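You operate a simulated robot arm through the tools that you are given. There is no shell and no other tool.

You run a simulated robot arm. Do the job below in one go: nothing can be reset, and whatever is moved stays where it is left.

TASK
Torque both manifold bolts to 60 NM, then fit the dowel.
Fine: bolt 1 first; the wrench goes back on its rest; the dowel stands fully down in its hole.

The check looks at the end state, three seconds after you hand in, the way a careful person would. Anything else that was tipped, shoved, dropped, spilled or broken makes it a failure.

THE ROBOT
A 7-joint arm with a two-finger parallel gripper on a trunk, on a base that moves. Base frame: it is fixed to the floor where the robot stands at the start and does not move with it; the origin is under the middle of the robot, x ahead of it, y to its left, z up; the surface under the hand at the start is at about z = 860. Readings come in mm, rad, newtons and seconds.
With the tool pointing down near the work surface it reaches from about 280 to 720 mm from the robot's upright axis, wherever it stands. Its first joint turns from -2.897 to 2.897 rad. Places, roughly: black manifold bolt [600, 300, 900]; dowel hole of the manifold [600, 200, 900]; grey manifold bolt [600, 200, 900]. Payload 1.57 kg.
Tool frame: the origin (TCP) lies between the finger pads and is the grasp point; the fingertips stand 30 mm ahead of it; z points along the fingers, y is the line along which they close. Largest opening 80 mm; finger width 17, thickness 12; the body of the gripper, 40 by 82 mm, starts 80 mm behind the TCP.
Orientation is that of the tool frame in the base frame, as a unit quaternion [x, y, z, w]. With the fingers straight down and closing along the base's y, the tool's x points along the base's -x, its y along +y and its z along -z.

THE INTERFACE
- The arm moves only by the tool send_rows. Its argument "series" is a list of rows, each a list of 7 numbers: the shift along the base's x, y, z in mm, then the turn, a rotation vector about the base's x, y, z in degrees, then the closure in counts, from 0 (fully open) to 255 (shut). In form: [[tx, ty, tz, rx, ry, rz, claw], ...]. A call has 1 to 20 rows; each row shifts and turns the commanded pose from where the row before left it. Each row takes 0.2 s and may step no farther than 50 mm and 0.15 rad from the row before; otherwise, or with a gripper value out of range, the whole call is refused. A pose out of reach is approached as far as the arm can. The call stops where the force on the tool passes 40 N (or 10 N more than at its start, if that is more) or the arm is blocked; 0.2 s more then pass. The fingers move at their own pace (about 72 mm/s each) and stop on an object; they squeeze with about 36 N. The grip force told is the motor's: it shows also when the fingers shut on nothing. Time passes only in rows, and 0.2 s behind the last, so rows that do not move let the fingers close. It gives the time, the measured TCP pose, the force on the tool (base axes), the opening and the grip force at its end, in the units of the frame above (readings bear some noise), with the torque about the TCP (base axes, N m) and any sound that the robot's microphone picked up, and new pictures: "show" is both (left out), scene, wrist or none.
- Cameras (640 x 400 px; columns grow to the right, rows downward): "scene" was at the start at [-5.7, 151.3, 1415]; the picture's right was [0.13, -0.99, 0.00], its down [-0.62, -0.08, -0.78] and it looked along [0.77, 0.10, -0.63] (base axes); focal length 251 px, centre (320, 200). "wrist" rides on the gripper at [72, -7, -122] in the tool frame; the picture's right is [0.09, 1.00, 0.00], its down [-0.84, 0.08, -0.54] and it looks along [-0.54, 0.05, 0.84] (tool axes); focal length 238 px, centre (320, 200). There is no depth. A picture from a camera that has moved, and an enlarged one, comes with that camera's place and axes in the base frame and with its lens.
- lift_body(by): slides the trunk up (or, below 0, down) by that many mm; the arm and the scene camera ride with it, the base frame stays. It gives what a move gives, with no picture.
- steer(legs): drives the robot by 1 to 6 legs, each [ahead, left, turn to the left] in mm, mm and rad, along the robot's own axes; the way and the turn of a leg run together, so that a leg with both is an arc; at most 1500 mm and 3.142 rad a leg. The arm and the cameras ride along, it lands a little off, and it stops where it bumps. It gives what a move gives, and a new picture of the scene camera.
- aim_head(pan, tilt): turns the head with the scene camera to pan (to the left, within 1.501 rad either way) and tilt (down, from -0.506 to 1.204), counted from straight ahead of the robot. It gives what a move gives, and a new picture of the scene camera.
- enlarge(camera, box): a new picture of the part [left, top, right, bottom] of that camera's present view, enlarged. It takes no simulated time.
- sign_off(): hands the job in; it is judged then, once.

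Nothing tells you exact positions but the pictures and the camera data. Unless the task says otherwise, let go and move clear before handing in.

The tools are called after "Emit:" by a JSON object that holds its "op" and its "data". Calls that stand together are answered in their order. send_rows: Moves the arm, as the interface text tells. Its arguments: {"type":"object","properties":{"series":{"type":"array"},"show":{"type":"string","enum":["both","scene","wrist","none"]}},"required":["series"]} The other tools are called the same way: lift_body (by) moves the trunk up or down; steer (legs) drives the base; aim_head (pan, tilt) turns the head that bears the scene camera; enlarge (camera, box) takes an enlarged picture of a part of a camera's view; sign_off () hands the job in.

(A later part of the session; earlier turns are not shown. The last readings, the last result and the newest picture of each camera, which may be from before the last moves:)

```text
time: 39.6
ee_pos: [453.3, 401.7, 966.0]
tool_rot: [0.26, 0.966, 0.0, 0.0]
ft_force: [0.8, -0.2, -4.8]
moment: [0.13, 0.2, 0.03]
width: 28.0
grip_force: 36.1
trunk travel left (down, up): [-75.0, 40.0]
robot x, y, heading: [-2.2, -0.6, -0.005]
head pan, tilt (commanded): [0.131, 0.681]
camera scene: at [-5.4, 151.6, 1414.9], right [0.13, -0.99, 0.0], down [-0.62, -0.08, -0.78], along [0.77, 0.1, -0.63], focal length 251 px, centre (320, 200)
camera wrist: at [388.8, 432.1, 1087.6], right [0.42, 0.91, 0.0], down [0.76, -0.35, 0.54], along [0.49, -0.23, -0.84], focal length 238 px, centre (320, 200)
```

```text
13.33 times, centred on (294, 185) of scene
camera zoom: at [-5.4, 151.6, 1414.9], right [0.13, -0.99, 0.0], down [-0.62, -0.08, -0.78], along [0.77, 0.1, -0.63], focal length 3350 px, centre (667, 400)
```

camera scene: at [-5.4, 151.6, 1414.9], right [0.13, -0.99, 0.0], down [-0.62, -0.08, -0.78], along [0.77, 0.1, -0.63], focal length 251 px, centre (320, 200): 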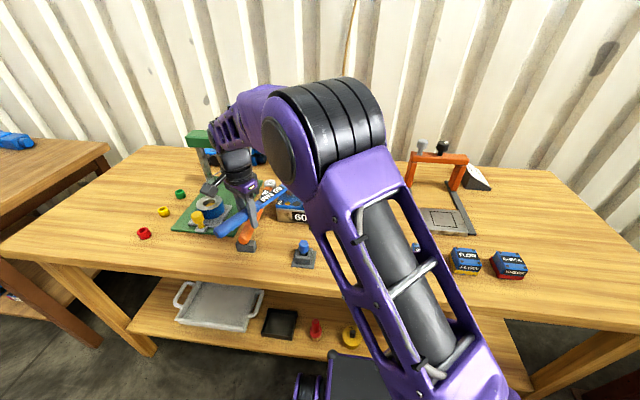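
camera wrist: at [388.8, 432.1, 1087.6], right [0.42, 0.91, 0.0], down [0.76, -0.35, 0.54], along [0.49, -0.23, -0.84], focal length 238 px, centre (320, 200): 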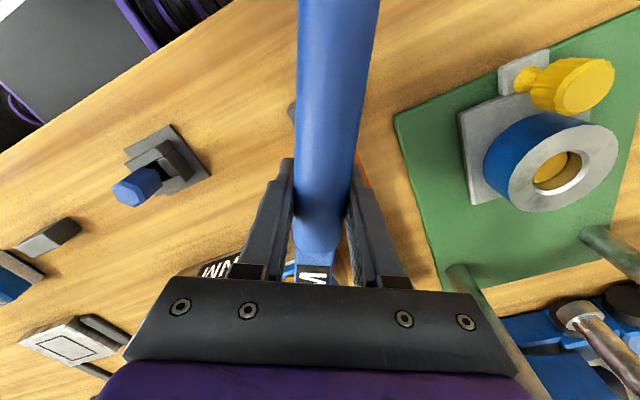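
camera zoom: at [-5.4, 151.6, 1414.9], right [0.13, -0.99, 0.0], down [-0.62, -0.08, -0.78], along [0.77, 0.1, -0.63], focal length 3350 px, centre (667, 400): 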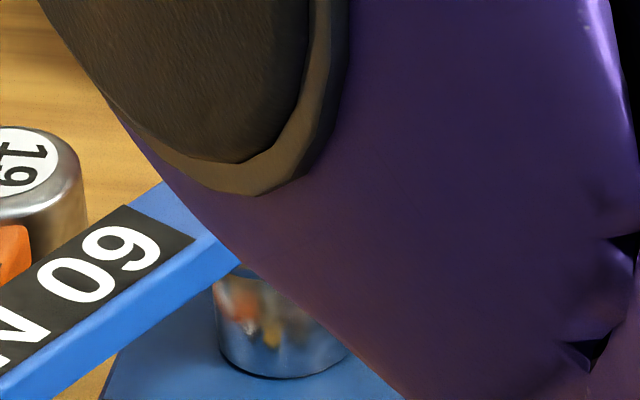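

Torque peaked near 1.3 N·m and then dropped, the same release pattern as on bolt 1. I'll lift the wrench straight off, move right and check bolt 2's mark.

Emit:
{"op": "send_rows", "data": {"series": [[0, 0, 8, 0, 0, 0, 255], [0, 0, 14, 0, 0, 0, 255], [0, 0, 16, 0, 0, 0, 255], [0, 0, 14, 0, 0, 0, 255], [0, -20, 2, 0, 0, 5, 255], [-5, -30, 0, 0, 0, 5, 255], [-5, -35, 0, 0, 0, 5, 255], [-5, -40, 0, 0, 0, 5, 255], [-5, -40, 0, 0, 0, 5, 255], [0, -40, 0, 0, 0, 5, 255], [0, -20, 0, 0, 0, 0, 255], [0, 0, 0, 0, 0, 0, 255]], "show": "both"}}

Emit:
{"op": "enlarge", "data": {"camera": "scene", "box": [260, 170, 356, 230]}}

Emit:
{"op": "enlarge", "data": {"camera": "scene", "box": [276, 184, 308, 204]}}

```text
time: 42.2
ee_pos: [432.7, 174.7, 1020.5]
tool_rot: [0.0, 1.0, 0.0, 0.0]
ft_force: [-0.3, -0.1, -4.1]
moment: [-0.03, 0.22, -0.01]
width: 28.2
grip_force: 36.4
trunk travel left (down, up): [-75.0, 40.0]
robot x, y, heading: [0.1, -0.3, 0.002]
head pan, tilt (commanded): [0.131, 0.681]
camera scene: at [-5.5, 151.4, 1414.9], right [0.13, -0.99, 0.0], down [-0.62, -0.08, -0.78], along [0.77, 0.1, -0.63], focal length 251 px, centre (320, 200)
camera wrist: at [361.4, 168.0, 1141.4], right [-0.09, 1.0, 0.0], down [0.84, 0.08, 0.54], along [0.54, 0.05, -0.84], focal length 238 px, centre (320, 200)
```

scene: 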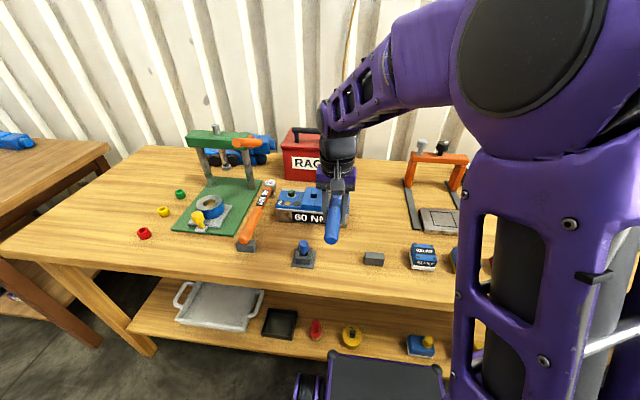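
wrist: 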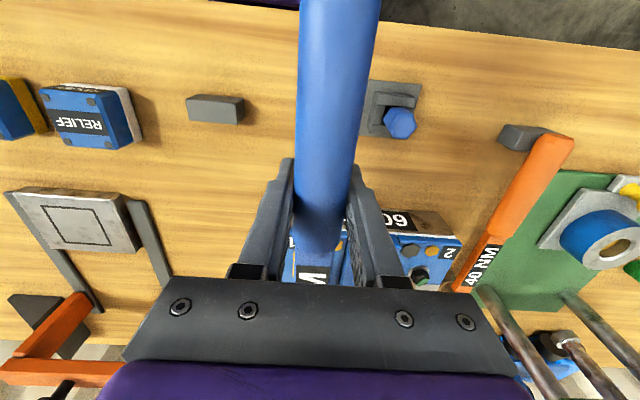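

```text
6.67 times, centred on (308, 200) of scene
camera zoom: at [-5.5, 151.4, 1414.9], right [0.13, -0.99, 0.0], down [-0.62, -0.08, -0.78], along [0.77, 0.1, -0.63], focal length 1675 px, centre (400, 200)
```

zoom: 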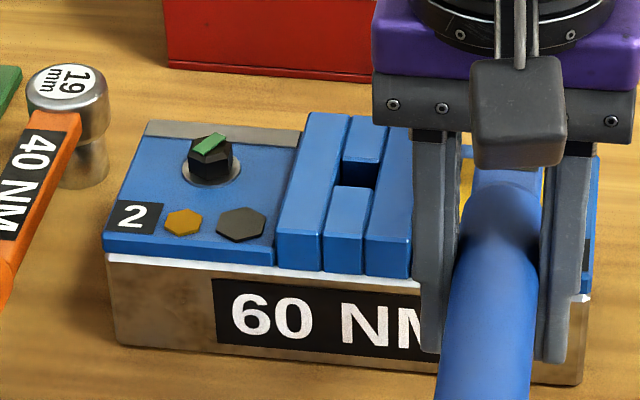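

```text
16.00 times, centred on (292, 194) of scene
camera zoom: at [-5.5, 151.4, 1414.9], right [0.13, -0.99, 0.0], down [-0.62, -0.08, -0.78], along [0.77, 0.1, -0.63], focal length 4020 px, centre (768, 296)
```

zoom: 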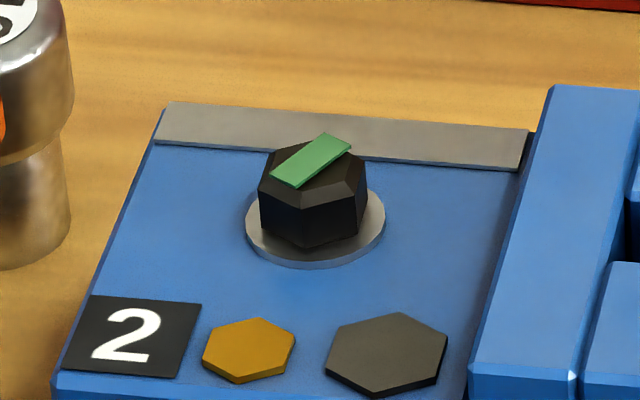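

Both marks are green. Next I'll return the wrench to its rest, retracing the pose where I picked it up at about (509, 64).

Emit:
{"op": "send_rows", "data": {"series": [[15.2, -22.1, 0, 0, 0, 0, 255], [15.2, -22.1, 0, 0, 0, 0, 255], [15.2, -22.1, 0, 0, 0, 0, 255], [15.3, -22.1, 0, 0, 0, 0, 255], [15.3, -22, 0, 0, 0, 0, 255], [0, 0, -30, 0, 0, 0, 255], [0, 0, -35, 0, 0, 0, 255], [0, 0, -30, 0, 0, 0, 255], [0, 0, -15, 0, 0, 0, 255], [0, 0, 0, 0, 0, 0, 255], [0, 0, 0, 0, 0, 0, 255]], "show": "both"}}

Emit:
{"op": "enlarge", "data": {"camera": "scene", "box": [340, 170, 420, 280]}}

Emit:
{"op": "enlarge", "data": {"camera": "wrist", "box": [220, 0, 420, 125]}}

```text
time: 44.6
ee_pos: [509.2, 66.2, 911.1]
tool_rot: [0.0, 1.0, 0.001, 0.0]
ft_force: [0.9, 0.2, -4.9]
moment: [0.0, 0.23, -0.03]
width: 28.5
grip_force: 35.7
trunk travel left (down, up): [-75.0, 40.0]
robot x, y, heading: [1.1, 1.6, -0.001]
head pan, tilt (commanded): [0.131, 0.681]
camera scene: at [-5.4, 151.4, 1414.9], right [0.13, -0.99, 0.0], down [-0.62, -0.08, -0.78], along [0.77, 0.1, -0.63], focal length 251 px, centre (320, 200)
camera wrist: at [438.7, 59.1, 1033.5], right [-0.09, 1.0, 0.0], down [0.84, 0.08, 0.54], along [0.54, 0.05, -0.84], focal length 238 px, centre (320, 200)
```

scene: 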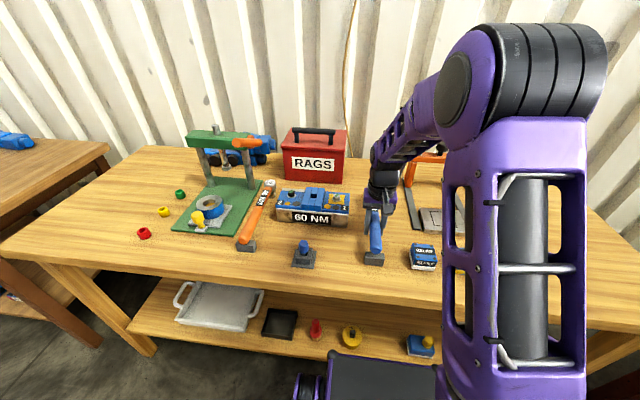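
wrist: 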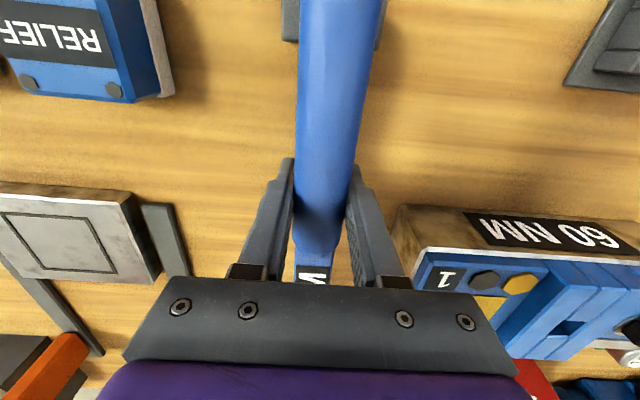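

```text
3.64 times, centred on (380, 225) of scene
camera zoom: at [-5.4, 151.4, 1414.9], right [0.13, -0.99, 0.0], down [-0.62, -0.08, -0.78], along [0.77, 0.1, -0.63], focal length 914 px, centre (102, 109)
```

zoom: 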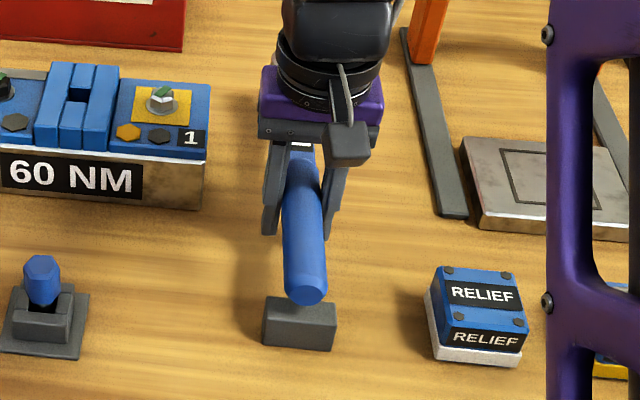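

```text
3.20 times, centred on (320, 62) of wrist
camera zoom: at [438.7, 59.1, 1033.5], right [-0.09, 1.0, 0.0], down [0.84, 0.08, 0.54], along [0.54, 0.05, -0.84], focal length 763 px, centre (320, 640)
```

zoom: 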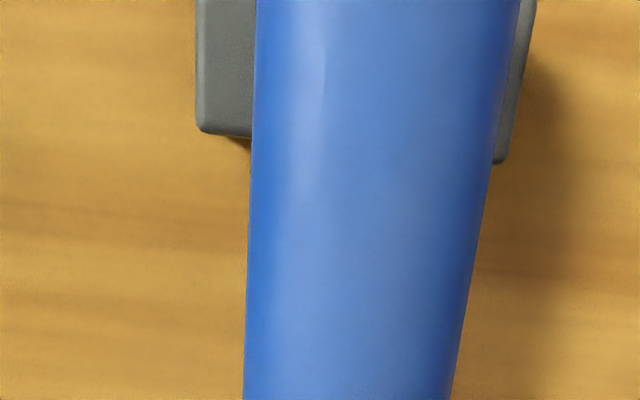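

The wrench is about 15 mm above its rest, 1 mm off in x and 1.5 mm off in y. I'll correct that and lower it.

Emit:
{"op": "send_rows", "data": {"series": [[-1.1, -1.5, -4, 0, 0, 0, 255], [0, 0, -4, 0, 0, 0, 255], [0, 0, -3, 0, 0, 0, 255], [0, 0, -1, 0, 0, 0, 255], [0, 0, 0, 0, 0, 0, 255], [0, 0, 0, 0, 0, 0, 255]], "show": "none"}}

Emit:
{"op": "send_rows", "data": {"series": [[0, 0, -1, 0, 0, 0, 255], [0, 0, -1, 0, 0, 0, 255], [0, 0, 0, 0, 0, 0, 255], [0, 0, 0, 0, 0, 0, 255]], "show": "wrist"}}

```text
time: 46.0
ee_pos: [509.0, 63.7, 897.6]
tool_rot: [0.0, 1.0, 0.001, 0.0]
ft_force: [0.5, 0.4, -2.9]
moment: [-0.01, 0.2, 0.0]
width: 27.9
grip_force: 36.0
trunk travel left (down, up): [-75.0, 40.0]
robot x, y, heading: [-2.8, 0.3, 0.005]
head pan, tilt (commanded): [0.131, 0.681]
```

```text
time: 47.0
ee_pos: [509.2, 63.6, 896.1]
tool_rot: [0.0, 1.0, 0.0, 0.001]
ft_force: [-0.2, -1.7, 8.5]
moment: [-0.01, 1.05, 0.07]
width: 27.8
grip_force: 35.7
trunk travel left (down, up): [-75.0, 40.0]
robot x, y, heading: [-4.8, -0.7, -0.003]
head pan, tilt (commanded): [0.131, 0.681]
camera wrist: at [437.2, 57.7, 1018.1], right [-0.09, 1.0, 0.0], down [0.84, 0.08, 0.54], along [0.54, 0.05, -0.84], focal length 238 px, centre (320, 200)
```

wrist: 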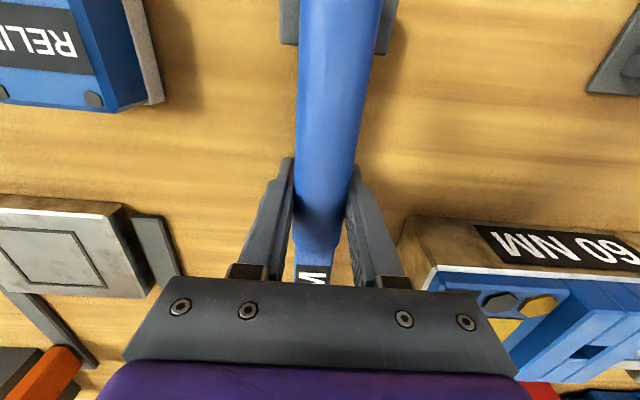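

The handle is on its block again, at the original pose within 0.5 mm. I'll ease the pressure and release.

Emit:
{"op": "send_rows", "data": {"series": [[0, 0, 0.8, 0, 0, 0, 255], [0, 0, 0, 0, 0, 0, 200], [0, 0, 0, 0, 0, 0, 100], [0, 0, 0, 0, 0, 0, 0], [0, 0, 0, 0, 0, 0, 0], [0, 0, 0, 0, 0, 0, 0]], "show": "both"}}

Emit:
{"op": "enlarge", "data": {"camera": "scene", "box": [340, 170, 420, 280]}}

```text
time: 48.4
ee_pos: [508.8, 64.3, 897.2]
tool_rot: [0.0, 1.0, 0.0, 0.0]
ft_force: [1.6, -0.1, -0.2]
moment: [0.02, -0.03, 0.01]
width: 80.0
grip_force: 0.1
trunk travel left (down, up): [-75.0, 40.0]
robot x, y, heading: [0.7, 1.9, 0.001]
head pan, tilt (commanded): [0.131, 0.681]
camera scene: at [-5.7, 151.3, 1415.0], right [0.13, -0.99, 0.0], down [-0.62, -0.08, -0.78], along [0.77, 0.1, -0.63], focal length 251 px, centre (320, 200)
camera wrist: at [437.6, 57.5, 1018.5], right [-0.09, 1.0, 0.0], down [0.84, 0.08, 0.54], along [0.54, 0.05, -0.84], focal length 238 px, centre (320, 200)
```

scene: 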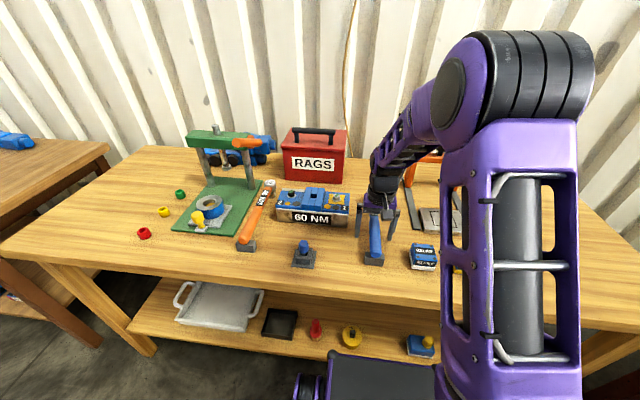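
wrist: 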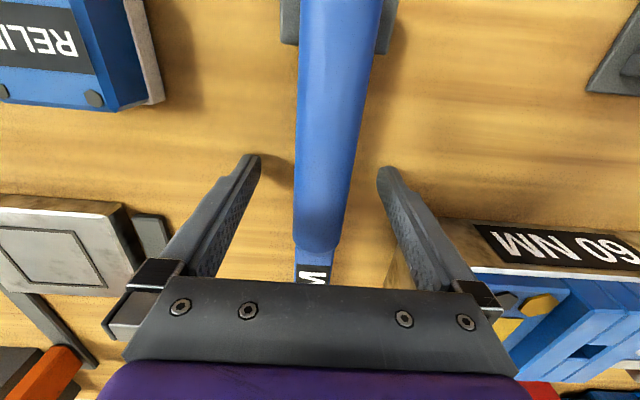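

```text
3.64 times, centred on (380, 225) of scene
camera zoom: at [-5.7, 151.3, 1415.0], right [0.13, -0.99, 0.0], down [-0.62, -0.08, -0.78], along [0.77, 0.1, -0.63], focal length 914 px, centre (102, 109)
```

zoom: 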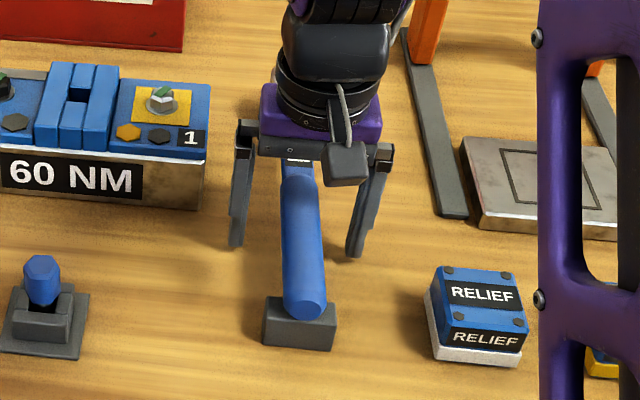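

The wrench is back on its rest exactly as before. I'll rise clear and move above the dowel for a close look.

Emit:
{"op": "send_rows", "data": {"series": [[0, 0, 30, 0, 0, 0, 0], [0, 0, 40, 0, 0, 0, 0], [0, 0, 40, 0, 0, 0, 0], [-20, 35, 5, 0, 0, 0, 0], [-20, 35, 0, 0, 0, 0, 0], [-20, 35, 0, 0, 0, 0, 0], [-20, 35, 0, 0, 0, 0, 0], [-10, 35, -10, 0, 0, 0, 0], [-5, 10, -10, 0, 0, 0, 0], [0, 0, 0, 0, 0, 0, 0]], "show": "both"}}

Emit:
{"op": "enlarge", "data": {"camera": "wrist", "box": [240, 80, 400, 220]}}

Emit:
{"op": "enlarge", "data": {"camera": "scene", "box": [340, 170, 420, 280]}}

```text
time: 50.6
ee_pos: [415.1, 247.7, 990.7]
tool_rot: [0.0, 1.0, 0.001, 0.0]
ft_force: [0.1, 0.3, -0.5]
moment: [-0.03, 0.01, 0.0]
width: 79.9
grip_force: 0.1
trunk travel left (down, up): [-75.0, 40.0]
robot x, y, heading: [1.0, 0.7, -0.0]
head pan, tilt (commanded): [0.131, 0.681]
camera scene: at [-5.7, 151.4, 1414.9], right [0.13, -0.99, 0.0], down [-0.62, -0.08, -0.78], along [0.77, 0.1, -0.63], focal length 251 px, centre (320, 200)
camera wrist: at [342.4, 242.4, 1112.0], right [-0.09, 1.0, 0.0], down [0.84, 0.08, 0.54], along [0.54, 0.05, -0.84], focal length 238 px, centre (320, 200)
```

scene: 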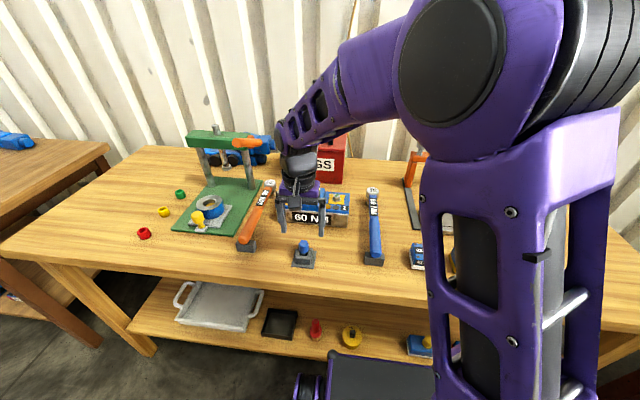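
wrist: 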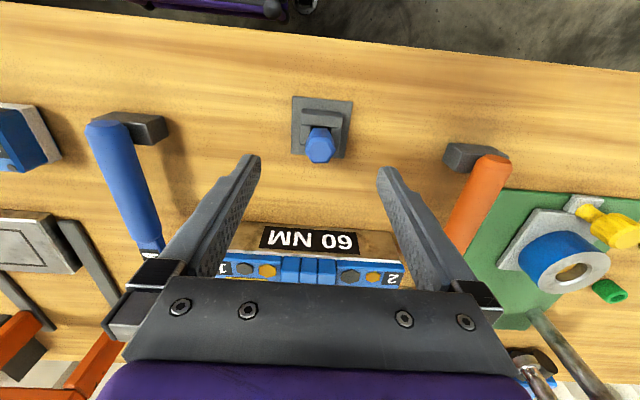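

```text
2.86 times, centred on (320, 150) of wrist
camera zoom: at [342.4, 242.4, 1112.0], right [-0.09, 1.0, 0.0], down [0.84, 0.08, 0.54], along [0.54, 0.05, -0.84], focal length 681 px, centre (320, 343)
```

zoom: 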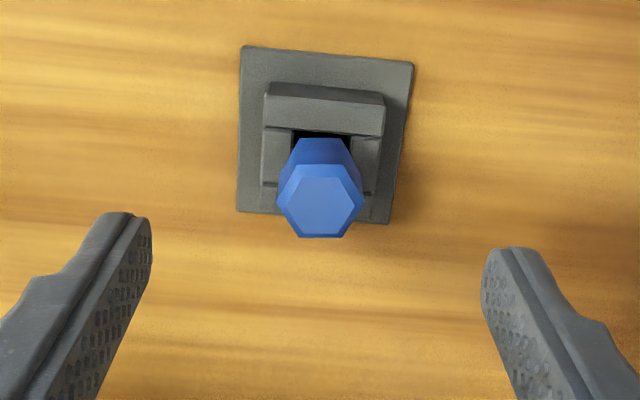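

```text
3.64 times, centred on (380, 225) of scene
camera zoom: at [-5.7, 151.4, 1414.9], right [0.13, -0.99, 0.0], down [-0.62, -0.08, -0.78], along [0.77, 0.1, -0.63], focal length 914 px, centre (102, 109)
```

zoom: 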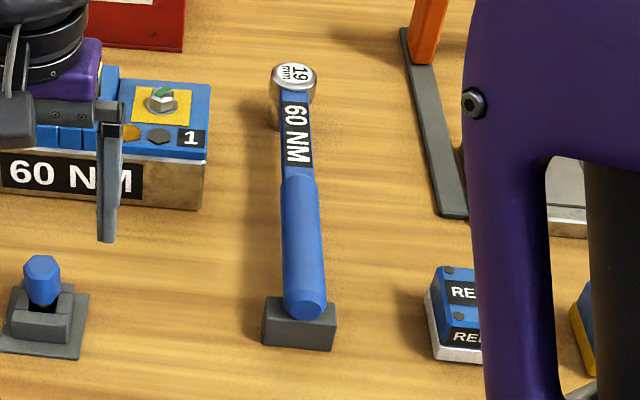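

The dowel head centre is near (414, 249) with its top at z≈927, its hex flats turned about 6.5° from the axes. Before picking it, I'll take two close wrist views of the manifold hole.

Emit:
{"op": "send_rows", "data": {"series": [[0, 0, 25, 0, 0, 0, 0], [40, 0, 10, 0, 0, 0, 0], [40, 0, 0, 0, 0, 0, 0], [20, 0, 0, 0, 0, 0, 0], [0, 0, 0, 0, 0, 0, 0]], "show": "wrist"}}

Emit:
{"op": "enlarge", "data": {"camera": "wrist", "box": [272, 160, 368, 260]}}

Emit:
{"op": "send_rows", "data": {"series": [[45, 0, 0, 0, 0, 0, 0], [45, 0, -10, 0, 0, 0, 0], [0, 0, 0, 0, 0, 0, 0]], "show": "wrist"}}

Emit:
{"op": "enlarge", "data": {"camera": "wrist", "box": [260, 100, 380, 220]}}

```text
time: 51.8
ee_pos: [512.8, 249.3, 1026.0]
tool_rot: [0.0, 1.0, 0.0, 0.0]
ft_force: [0.9, -0.2, 0.1]
moment: [0.02, 0.0, 0.0]
width: 79.9
grip_force: 0.0
trunk travel left (down, up): [-75.0, 40.0]
robot x, y, heading: [-0.0, 0.6, -0.002]
head pan, tilt (commanded): [0.131, 0.681]
camera wrist: at [441.4, 243.6, 1147.1], right [-0.09, 1.0, 0.0], down [0.84, 0.08, 0.54], along [0.54, 0.05, -0.84], focal length 238 px, centre (320, 200)
```

wrist: 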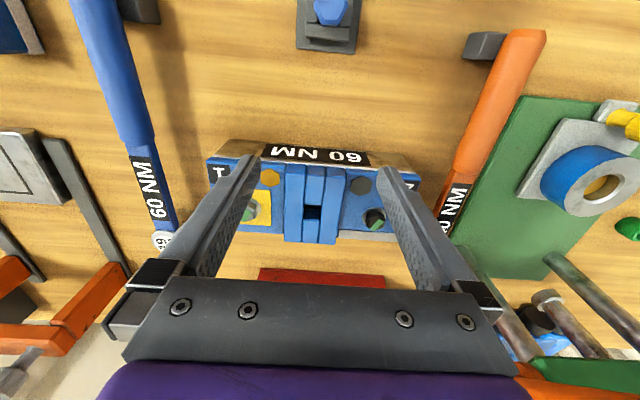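

```text
4.00 times, centred on (320, 210) of wrist
camera zoom: at [441.4, 243.6, 1147.1], right [-0.09, 1.0, 0.0], down [0.84, 0.08, 0.54], along [0.54, 0.05, -0.84], focal length 953 px, centre (320, 160)
```

zoom: 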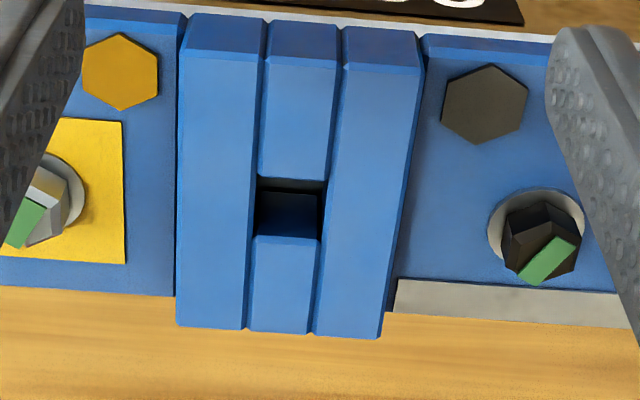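

```text
time: 52.6
ee_pos: [603.6, 249.6, 1014.0]
tool_rot: [0.0, 1.0, 0.001, 0.0]
ft_force: [-0.6, -0.3, -0.5]
moment: [-0.02, 0.01, 0.01]
width: 79.9
grip_force: 0.1
trunk travel left (down, up): [-75.0, 40.0]
robot x, y, heading: [2.3, 1.4, 0.006]
head pan, tilt (commanded): [0.131, 0.681]
camera wrist: at [531.5, 243.3, 1136.1], right [-0.09, 1.0, 0.0], down [0.84, 0.08, 0.54], along [0.54, 0.05, -0.84], focal length 238 px, centre (320, 200)
```

wrist: 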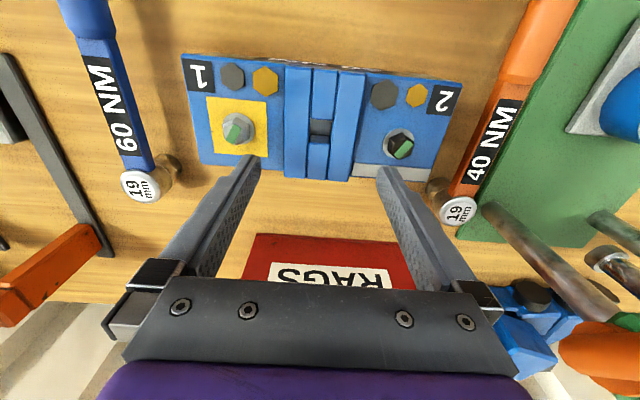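

```text
3.33 times, centred on (320, 160) of wrist
camera zoom: at [531.5, 243.3, 1136.1], right [-0.09, 1.0, 0.0], down [0.84, 0.08, 0.54], along [0.54, 0.05, -0.84], focal length 794 px, centre (320, 333)
```

zoom: 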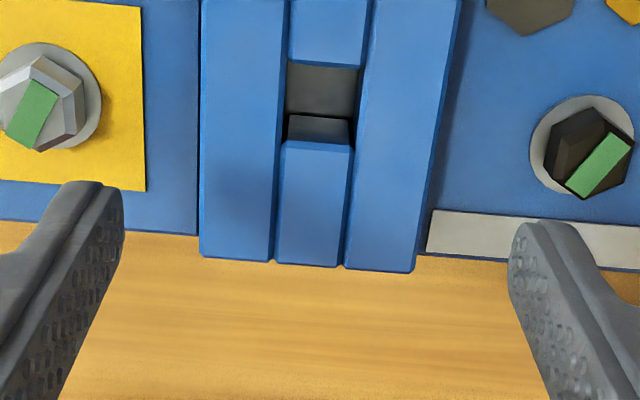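

The hole centre works out to about (590, 249.5) with the collar top at z≈941, and both bolt marks are green. Next I'll return above the dowel and turn the gripper −23.5° so the pads meet the hex flats.

Emit:
{"op": "send_rows", "data": {"series": [[-30, 0, 10, 0, 0, 0, 0], [-40, 0, 0, 0, 0, -4, 0], [-40, 0, 0, 0, 0, -6.5, 0], [-40, -0.5, 0, 0, 0, -6.5, 0], [-39.3, -0.5, 0, 0, 0, -6.5, 0], [0, 0, -40, 0, 0, 0, 0], [0, 0, 0, 0, 0, 0, 0]], "show": "both"}}

Emit:
{"op": "enlarge", "data": {"camera": "wrist", "box": [240, 80, 400, 220]}}

Emit:
{"op": "enlarge", "data": {"camera": "scene", "box": [272, 200, 352, 280]}}

```text
time: 54.2
ee_pos: [412.2, 249.4, 984.8]
tool_rot: [0.205, 0.979, 0.001, 0.0]
ft_force: [-1.3, 0.1, -0.5]
moment: [0.04, -0.02, -0.01]
width: 79.9
grip_force: 0.2
trunk travel left (down, up): [-75.0, 40.0]
robot x, y, heading: [-1.3, -0.8, -0.002]
head pan, tilt (commanded): [0.131, 0.681]
camera scene: at [-5.6, 151.4, 1415.0], right [0.13, -0.99, 0.0], down [-0.62, -0.08, -0.78], along [0.77, 0.1, -0.63], focal length 251 px, centre (320, 200)
camera wrist: at [345.5, 272.2, 1106.4], right [0.31, 0.95, 0.0], down [0.8, -0.26, 0.54], along [0.51, -0.17, -0.84], focal length 238 px, centre (320, 200)
```

scene: 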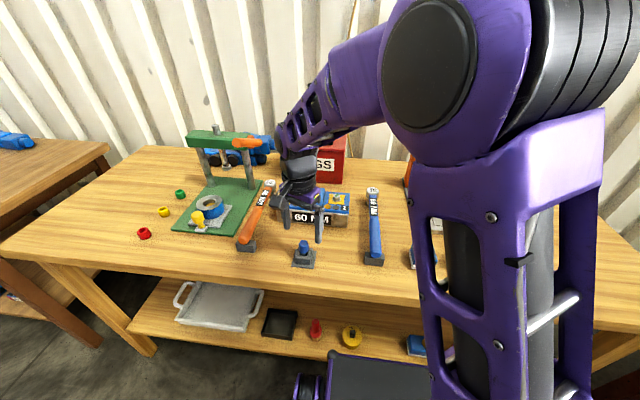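
wrist: 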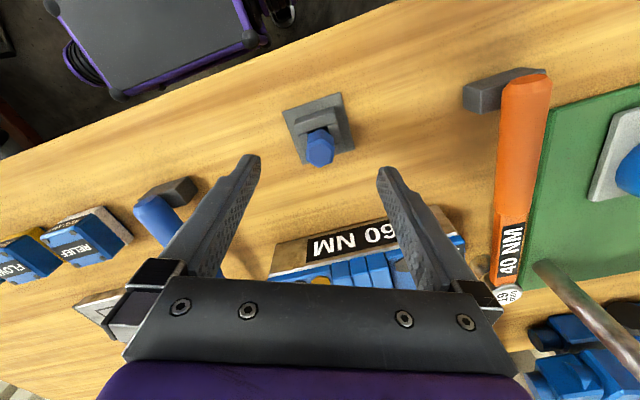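

```text
2.86 times, centred on (320, 150) of wrist
camera zoom: at [345.5, 272.2, 1106.4], right [0.31, 0.95, 0.0], down [0.8, -0.26, 0.54], along [0.51, -0.17, -0.84], focal length 681 px, centre (320, 343)
```

zoom: 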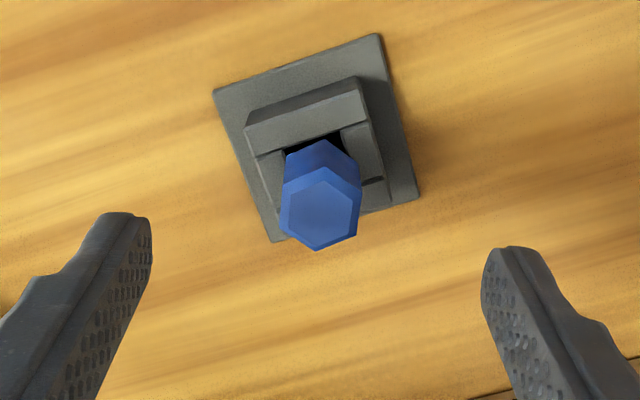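

```text
5.00 times, centred on (312, 240) of scene
camera zoom: at [-5.6, 151.4, 1415.0], right [0.13, -0.99, 0.0], down [-0.62, -0.08, -0.78], along [0.77, 0.1, -0.63], focal length 1256 px, centre (360, 0)
```

zoom: 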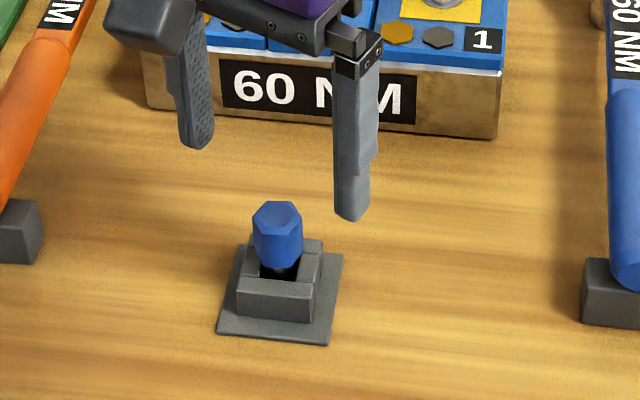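

The hex flats now line up with the pads and the dowel is centred under the gripper within about 1 mm. I'll descend to z≈934, which keeps the fingertips above the head's lower edge, and close.

Emit:
{"op": "send_rows", "data": {"series": [[0, 0, -20, 0, 0, 0, 0], [0, 0, -18, 0, 0, 0, 0], [0, 0, -12.5, 0, 0, 0, 0], [0, 0, 0, 0, 0, 0, 0], [0, 0, 0, 0, 0, 0, 120]], "show": "both"}}

Emit:
{"op": "enlarge", "data": {"camera": "scene", "box": [272, 200, 352, 280]}}

Emit:
{"op": "enlarge", "data": {"camera": "wrist", "box": [240, 80, 400, 220]}}

```text
time: 55.4
ee_pos: [413.7, 248.5, 935.5]
tool_rot: [0.204, 0.979, 0.0, 0.0]
ft_force: [-0.2, 0.2, -0.1]
moment: [0.02, -0.01, 0.01]
width: 42.4
grip_force: 0.1
trunk travel left (down, up): [-75.0, 40.0]
robot x, y, heading: [-1.7, -1.0, 0.001]
head pan, tilt (commanded): [0.131, 0.681]
camera scene: at [-5.7, 151.3, 1415.0], right [0.13, -0.99, 0.0], down [-0.62, -0.08, -0.78], along [0.77, 0.1, -0.63], focal length 251 px, centre (320, 200)
camera wrist: at [346.0, 271.8, 1057.1], right [0.31, 0.95, 0.0], down [0.8, -0.26, 0.54], along [0.51, -0.17, -0.84], focal length 238 px, centre (320, 200)
```

scene: 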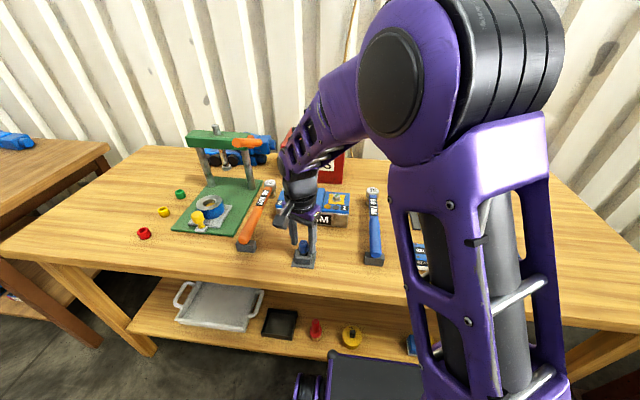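
wrist: 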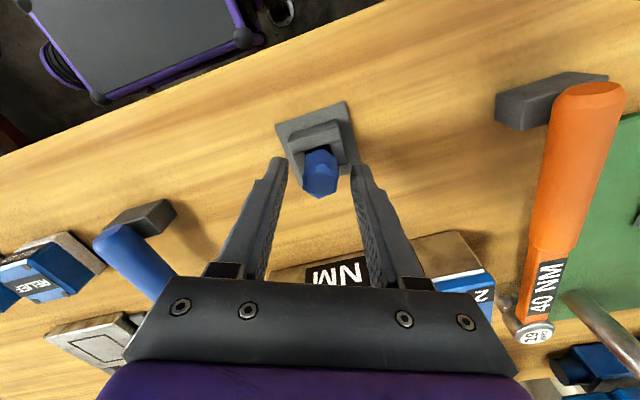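

```text
5.00 times, centred on (312, 240) of scene
camera zoom: at [-5.7, 151.3, 1415.0], right [0.13, -0.99, 0.0], down [-0.62, -0.08, -0.78], along [0.77, 0.1, -0.63], focal length 1256 px, centre (360, 0)
```

zoom: 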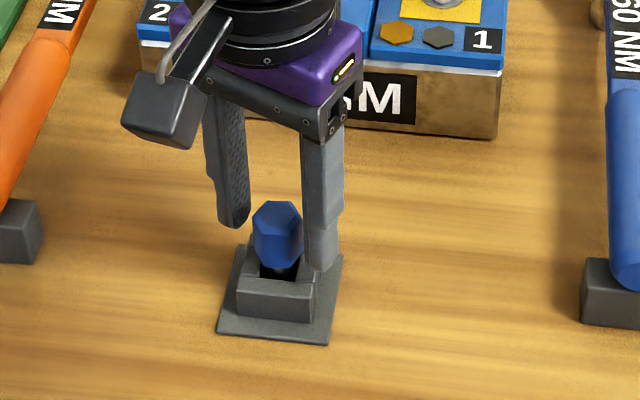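

```text
2.86 times, centred on (320, 150) of wrist
camera zoom: at [346.0, 271.8, 1057.1], right [0.31, 0.95, 0.0], down [0.8, -0.26, 0.54], along [0.51, -0.17, -0.84], focal length 681 px, centre (320, 343)
```

zoom: 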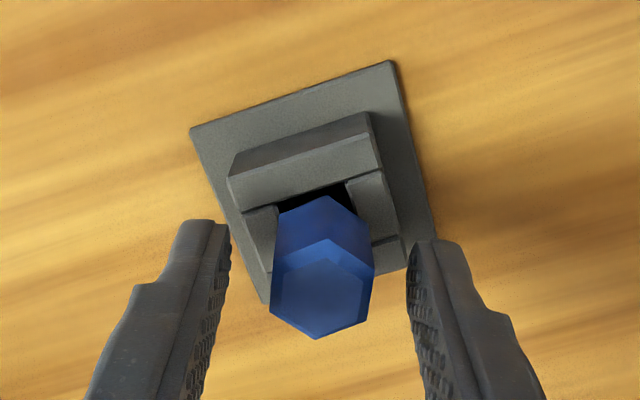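

The dowel head sits centred between the pads. I'll close on it.

Emit:
{"op": "send_rows", "data": {"series": [[0, 0, 0, 0, 0, 0, 180], [0, 0, 0, 0, 0, 0, 255], [0, 0, 0, 0, 0, 0, 255], [0, 0, 0, 0, 0, 0, 255]], "show": "wrist"}}

Emit:
{"op": "enlarge", "data": {"camera": "wrist", "box": [240, 80, 400, 220]}}

```text
time: 56.4
ee_pos: [414.4, 248.0, 935.3]
tool_rot: [0.204, 0.979, 0.0, 0.0]
ft_force: [0.2, 0.4, 0.7]
moment: [0.04, 0.02, 0.01]
width: 24.1
grip_force: 36.2
trunk travel left (down, up): [-75.0, 40.0]
robot x, y, heading: [1.2, 0.8, 0.0]
head pan, tilt (commanded): [0.131, 0.681]
camera wrist: at [346.0, 271.8, 1057.2], right [0.31, 0.95, 0.0], down [0.8, -0.26, 0.54], along [0.51, -0.17, -0.84], focal length 238 px, centre (320, 200)
```

wrist: 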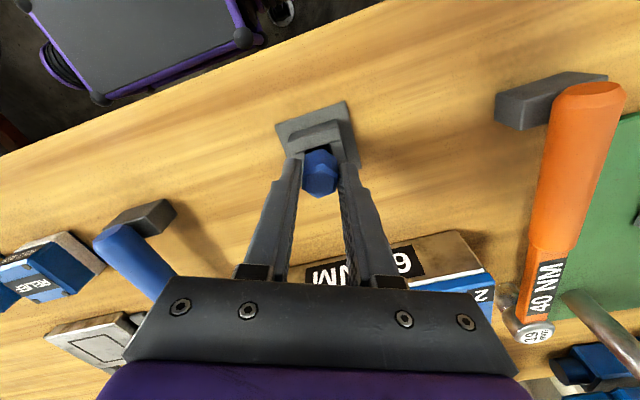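

```text
2.86 times, centred on (320, 150) of wrist
camera zoom: at [346.0, 271.8, 1057.2], right [0.31, 0.95, 0.0], down [0.8, -0.26, 0.54], along [0.51, -0.17, -0.84], focal length 681 px, centre (320, 343)
```

zoom: 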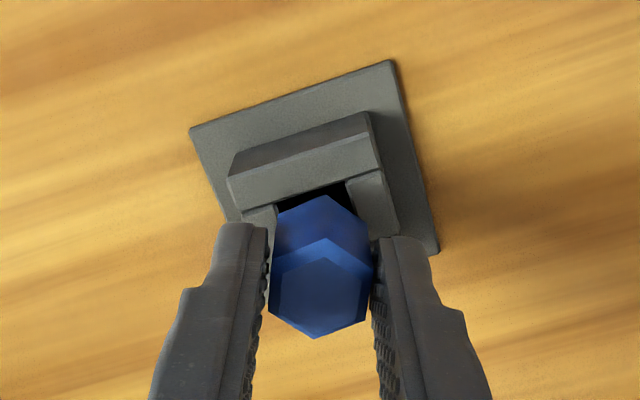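

Gripped at 24 mm across the flats. I'll lift straight up out of the stand.

Emit:
{"op": "send_rows", "data": {"series": [[0, 0, 8, 0, 0, 0, 255], [0, 0, 15, 0, 0, 0, 255], [0, 0, 20, 0, 0, 0, 255], [0, 0, 25, 0, 0, 0, 255], [0, 0, 25, 0, 0, 0, 255], [0, 0, 12, 0, 0, 0, 255], [0, 0, 0, 0, 0, 0, 255]], "show": "both"}}

Emit:
{"op": "enlarge", "data": {"camera": "scene", "box": [272, 180, 352, 280]}}

Emit:
{"op": "enlarge", "data": {"camera": "wrist", "box": [240, 80, 400, 220]}}

```text
time: 58.0
ee_pos: [413.9, 247.2, 1040.2]
tool_rot: [0.204, 0.979, 0.0, 0.0]
ft_force: [-0.6, -0.2, -1.0]
moment: [0.0, 0.02, 0.02]
width: 24.3
grip_force: 36.1
trunk travel left (down, up): [-75.0, 40.0]
robot x, y, heading: [-3.2, -1.0, 0.001]
head pan, tilt (commanded): [0.131, 0.681]
camera scene: at [-5.7, 151.3, 1415.0], right [0.13, -0.99, 0.0], down [-0.62, -0.08, -0.78], along [0.77, 0.1, -0.63], focal length 251 px, centre (320, 200)
camera wrist: at [345.2, 269.5, 1162.2], right [0.31, 0.95, 0.0], down [0.8, -0.26, 0.54], along [0.51, -0.17, -0.84], focal length 238 px, centre (320, 200)
```

scene: 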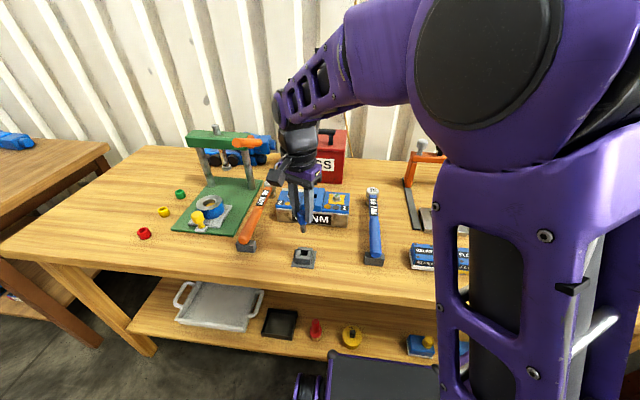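
wrist: 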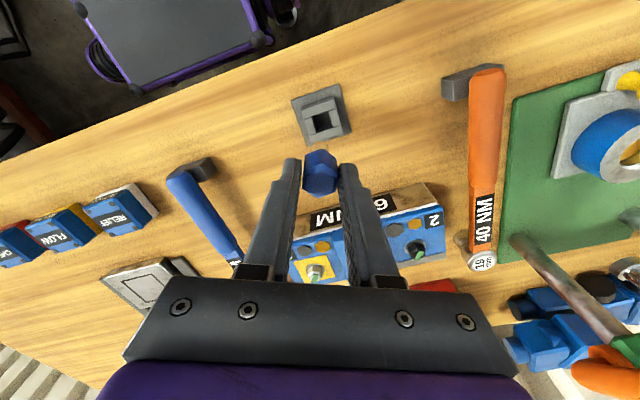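

```text
4.00 times, centred on (312, 230) of scene
camera zoom: at [-5.7, 151.3, 1415.0], right [0.13, -0.99, 0.0], down [-0.62, -0.08, -0.78], along [0.77, 0.1, -0.63], focal length 1005 px, centre (352, 80)
```

zoom: 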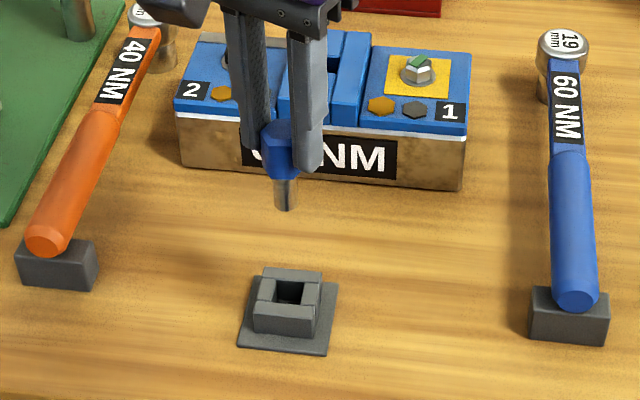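

```text
2.86 times, centred on (320, 150) of wrist
camera zoom: at [345.2, 269.5, 1162.2], right [0.31, 0.95, 0.0], down [0.8, -0.26, 0.54], along [0.51, -0.17, -0.84], focal length 681 px, centre (320, 343)
```

zoom: 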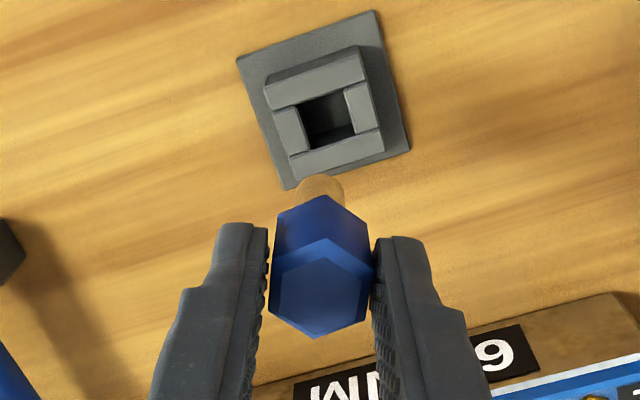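

The dowel hangs straight: a round pin about 15 mm thick under the hex head, its tip about 71 mm below the TCP. I'll carry it over the manifold hole and check alignment from above.

Emit:
{"op": "send_rows", "data": {"series": [[30, 0, 0, 0, 0, 0, 255], [40, 0.5, 0, 0, 0, 0, 255], [40, 0.5, 0, 0, 0, 0, 255], [40, 0.5, 0, 0, 0, 0, 255], [27, 0.3, 0, 0, 0, 0, 255], [0, 0, 0, 0, 0, 0, 255], [0, 0, 0, 0, 0, 0, 255]], "show": "both"}}

Emit:
{"op": "enlarge", "data": {"camera": "scene", "box": [272, 150, 352, 230]}}

Emit:
{"op": "enlarge", "data": {"camera": "wrist", "box": [240, 80, 400, 220]}}

```text
time: 59.6
ee_pos: [592.0, 250.7, 1043.0]
tool_rot: [0.203, 0.979, 0.0, 0.001]
ft_force: [0.0, -0.1, -0.7]
moment: [-0.01, 0.0, 0.02]
width: 24.3
grip_force: 36.2
trunk travel left (down, up): [-75.0, 40.0]
robot x, y, heading: [-2.7, 0.3, 0.002]
head pan, tilt (commanded): [0.131, 0.681]
camera scene: at [-5.7, 151.3, 1414.9], right [0.13, -0.99, 0.0], down [-0.62, -0.08, -0.78], along [0.77, 0.1, -0.63], focal length 251 px, centre (320, 200)
camera wrist: at [523.9, 274.0, 1163.2], right [0.31, 0.95, 0.0], down [0.8, -0.26, 0.54], along [0.51, -0.17, -0.84], focal length 238 px, centre (320, 200)
```

scene: 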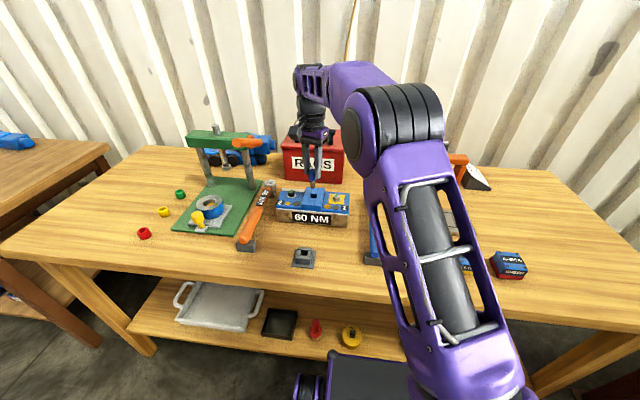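
wrist: 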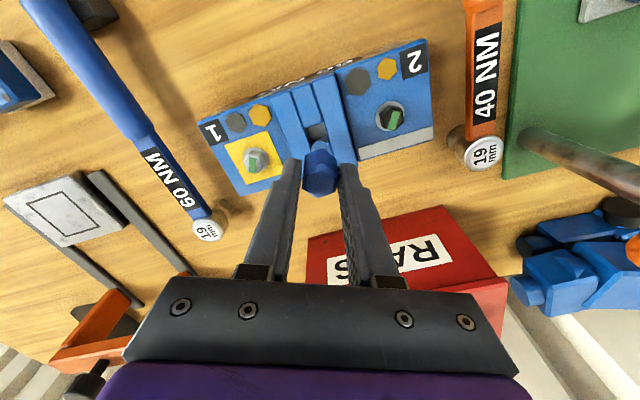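

```text
5.00 times, centred on (312, 190) of scene
camera zoom: at [-5.7, 151.3, 1414.9], right [0.13, -0.99, 0.0], down [-0.62, -0.08, -0.78], along [0.77, 0.1, -0.63], focal length 1256 px, centre (360, 250)
```

zoom: 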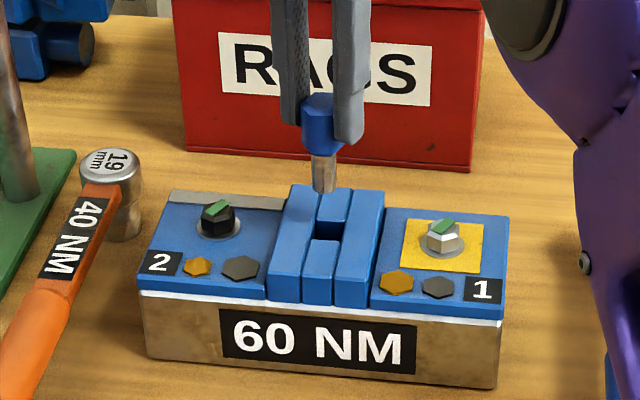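

```text
2.86 times, centred on (320, 150) of wrist
camera zoom: at [523.9, 274.0, 1163.2], right [0.31, 0.95, 0.0], down [0.8, -0.26, 0.54], along [0.51, -0.17, -0.84], focal length 681 px, centre (320, 343)
```

zoom: 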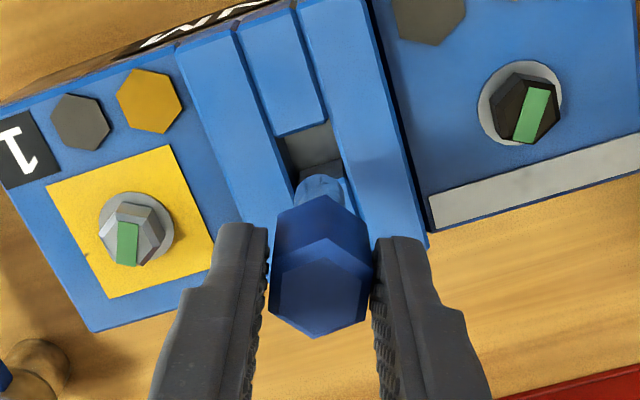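

The pin tip is about 2 mm left of the hole and close in depth. I'll correct that and lower to just above the collar for a finer check.

Emit:
{"op": "send_rows", "data": {"series": [[-0.7, -2, -10, 0, 0, 0, 255], [0, 0, -10, 0, 0, 0, 255], [0, 0, -6, 0, 0, 0, 255], [0, 0, 0, 0, 0, 0, 255], [0, 0, 0, 0, 0, 0, 255]], "show": "both"}}

Emit:
{"op": "enlarge", "data": {"camera": "scene", "box": [290, 168, 338, 208]}}

Emit:
{"op": "enlarge", "data": {"camera": "wrist", "box": [280, 90, 360, 160]}}

```text
time: 60.8
ee_pos: [591.8, 248.5, 1015.5]
tool_rot: [0.203, 0.979, 0.0, 0.0]
ft_force: [0.5, 0.0, -1.2]
moment: [-0.07, 0.03, 0.01]
width: 24.5
grip_force: 36.2
trunk travel left (down, up): [-75.0, 40.0]
robot x, y, heading: [-3.3, -0.6, 0.004]
head pan, tilt (commanded): [0.131, 0.681]
camera scene: at [-5.7, 151.3, 1415.0], right [0.13, -0.99, 0.0], down [-0.62, -0.08, -0.78], along [0.77, 0.1, -0.63], focal length 251 px, centre (320, 200)
camera wrist: at [523.7, 271.1, 1137.5], right [0.31, 0.95, 0.0], down [0.8, -0.26, 0.54], along [0.51, -0.17, -0.84], focal length 238 px, centre (320, 200)
```

scene: 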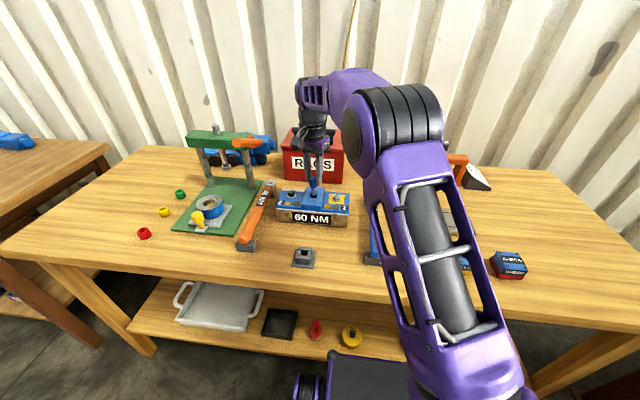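
wrist: 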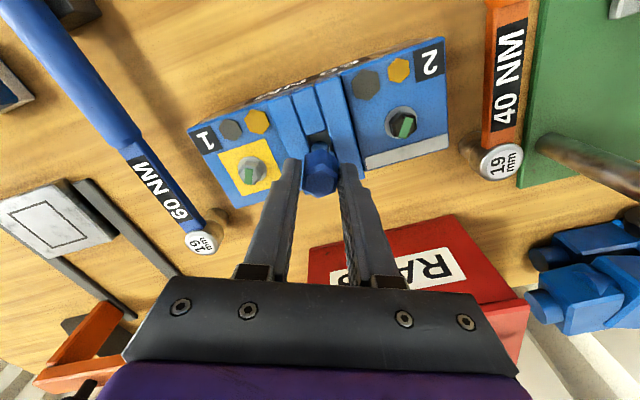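

```text
10.00 times, centred on (314, 188) of scene
camera zoom: at [-5.7, 151.3, 1415.0], right [0.13, -0.99, 0.0], down [-0.62, -0.08, -0.78], along [0.77, 0.1, -0.63], focal length 2513 px, centre (380, 320)
```

zoom: 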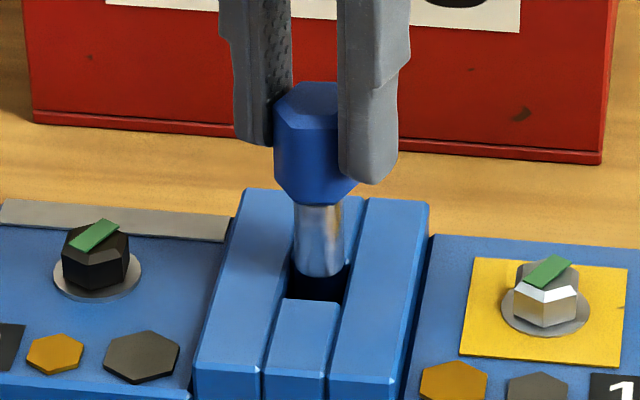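

```text
5.71 times, centred on (320, 125) of wrist
camera zoom: at [523.7, 271.1, 1137.5], right [0.31, 0.95, 0.0], down [0.8, -0.26, 0.54], along [0.51, -0.17, -0.84], focal length 1362 px, centre (320, 629)
```

zoom: 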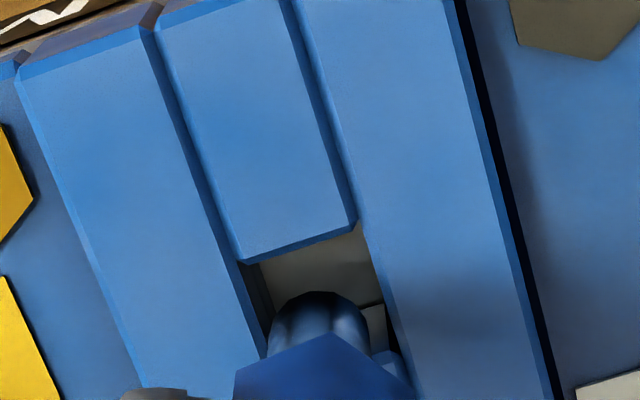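

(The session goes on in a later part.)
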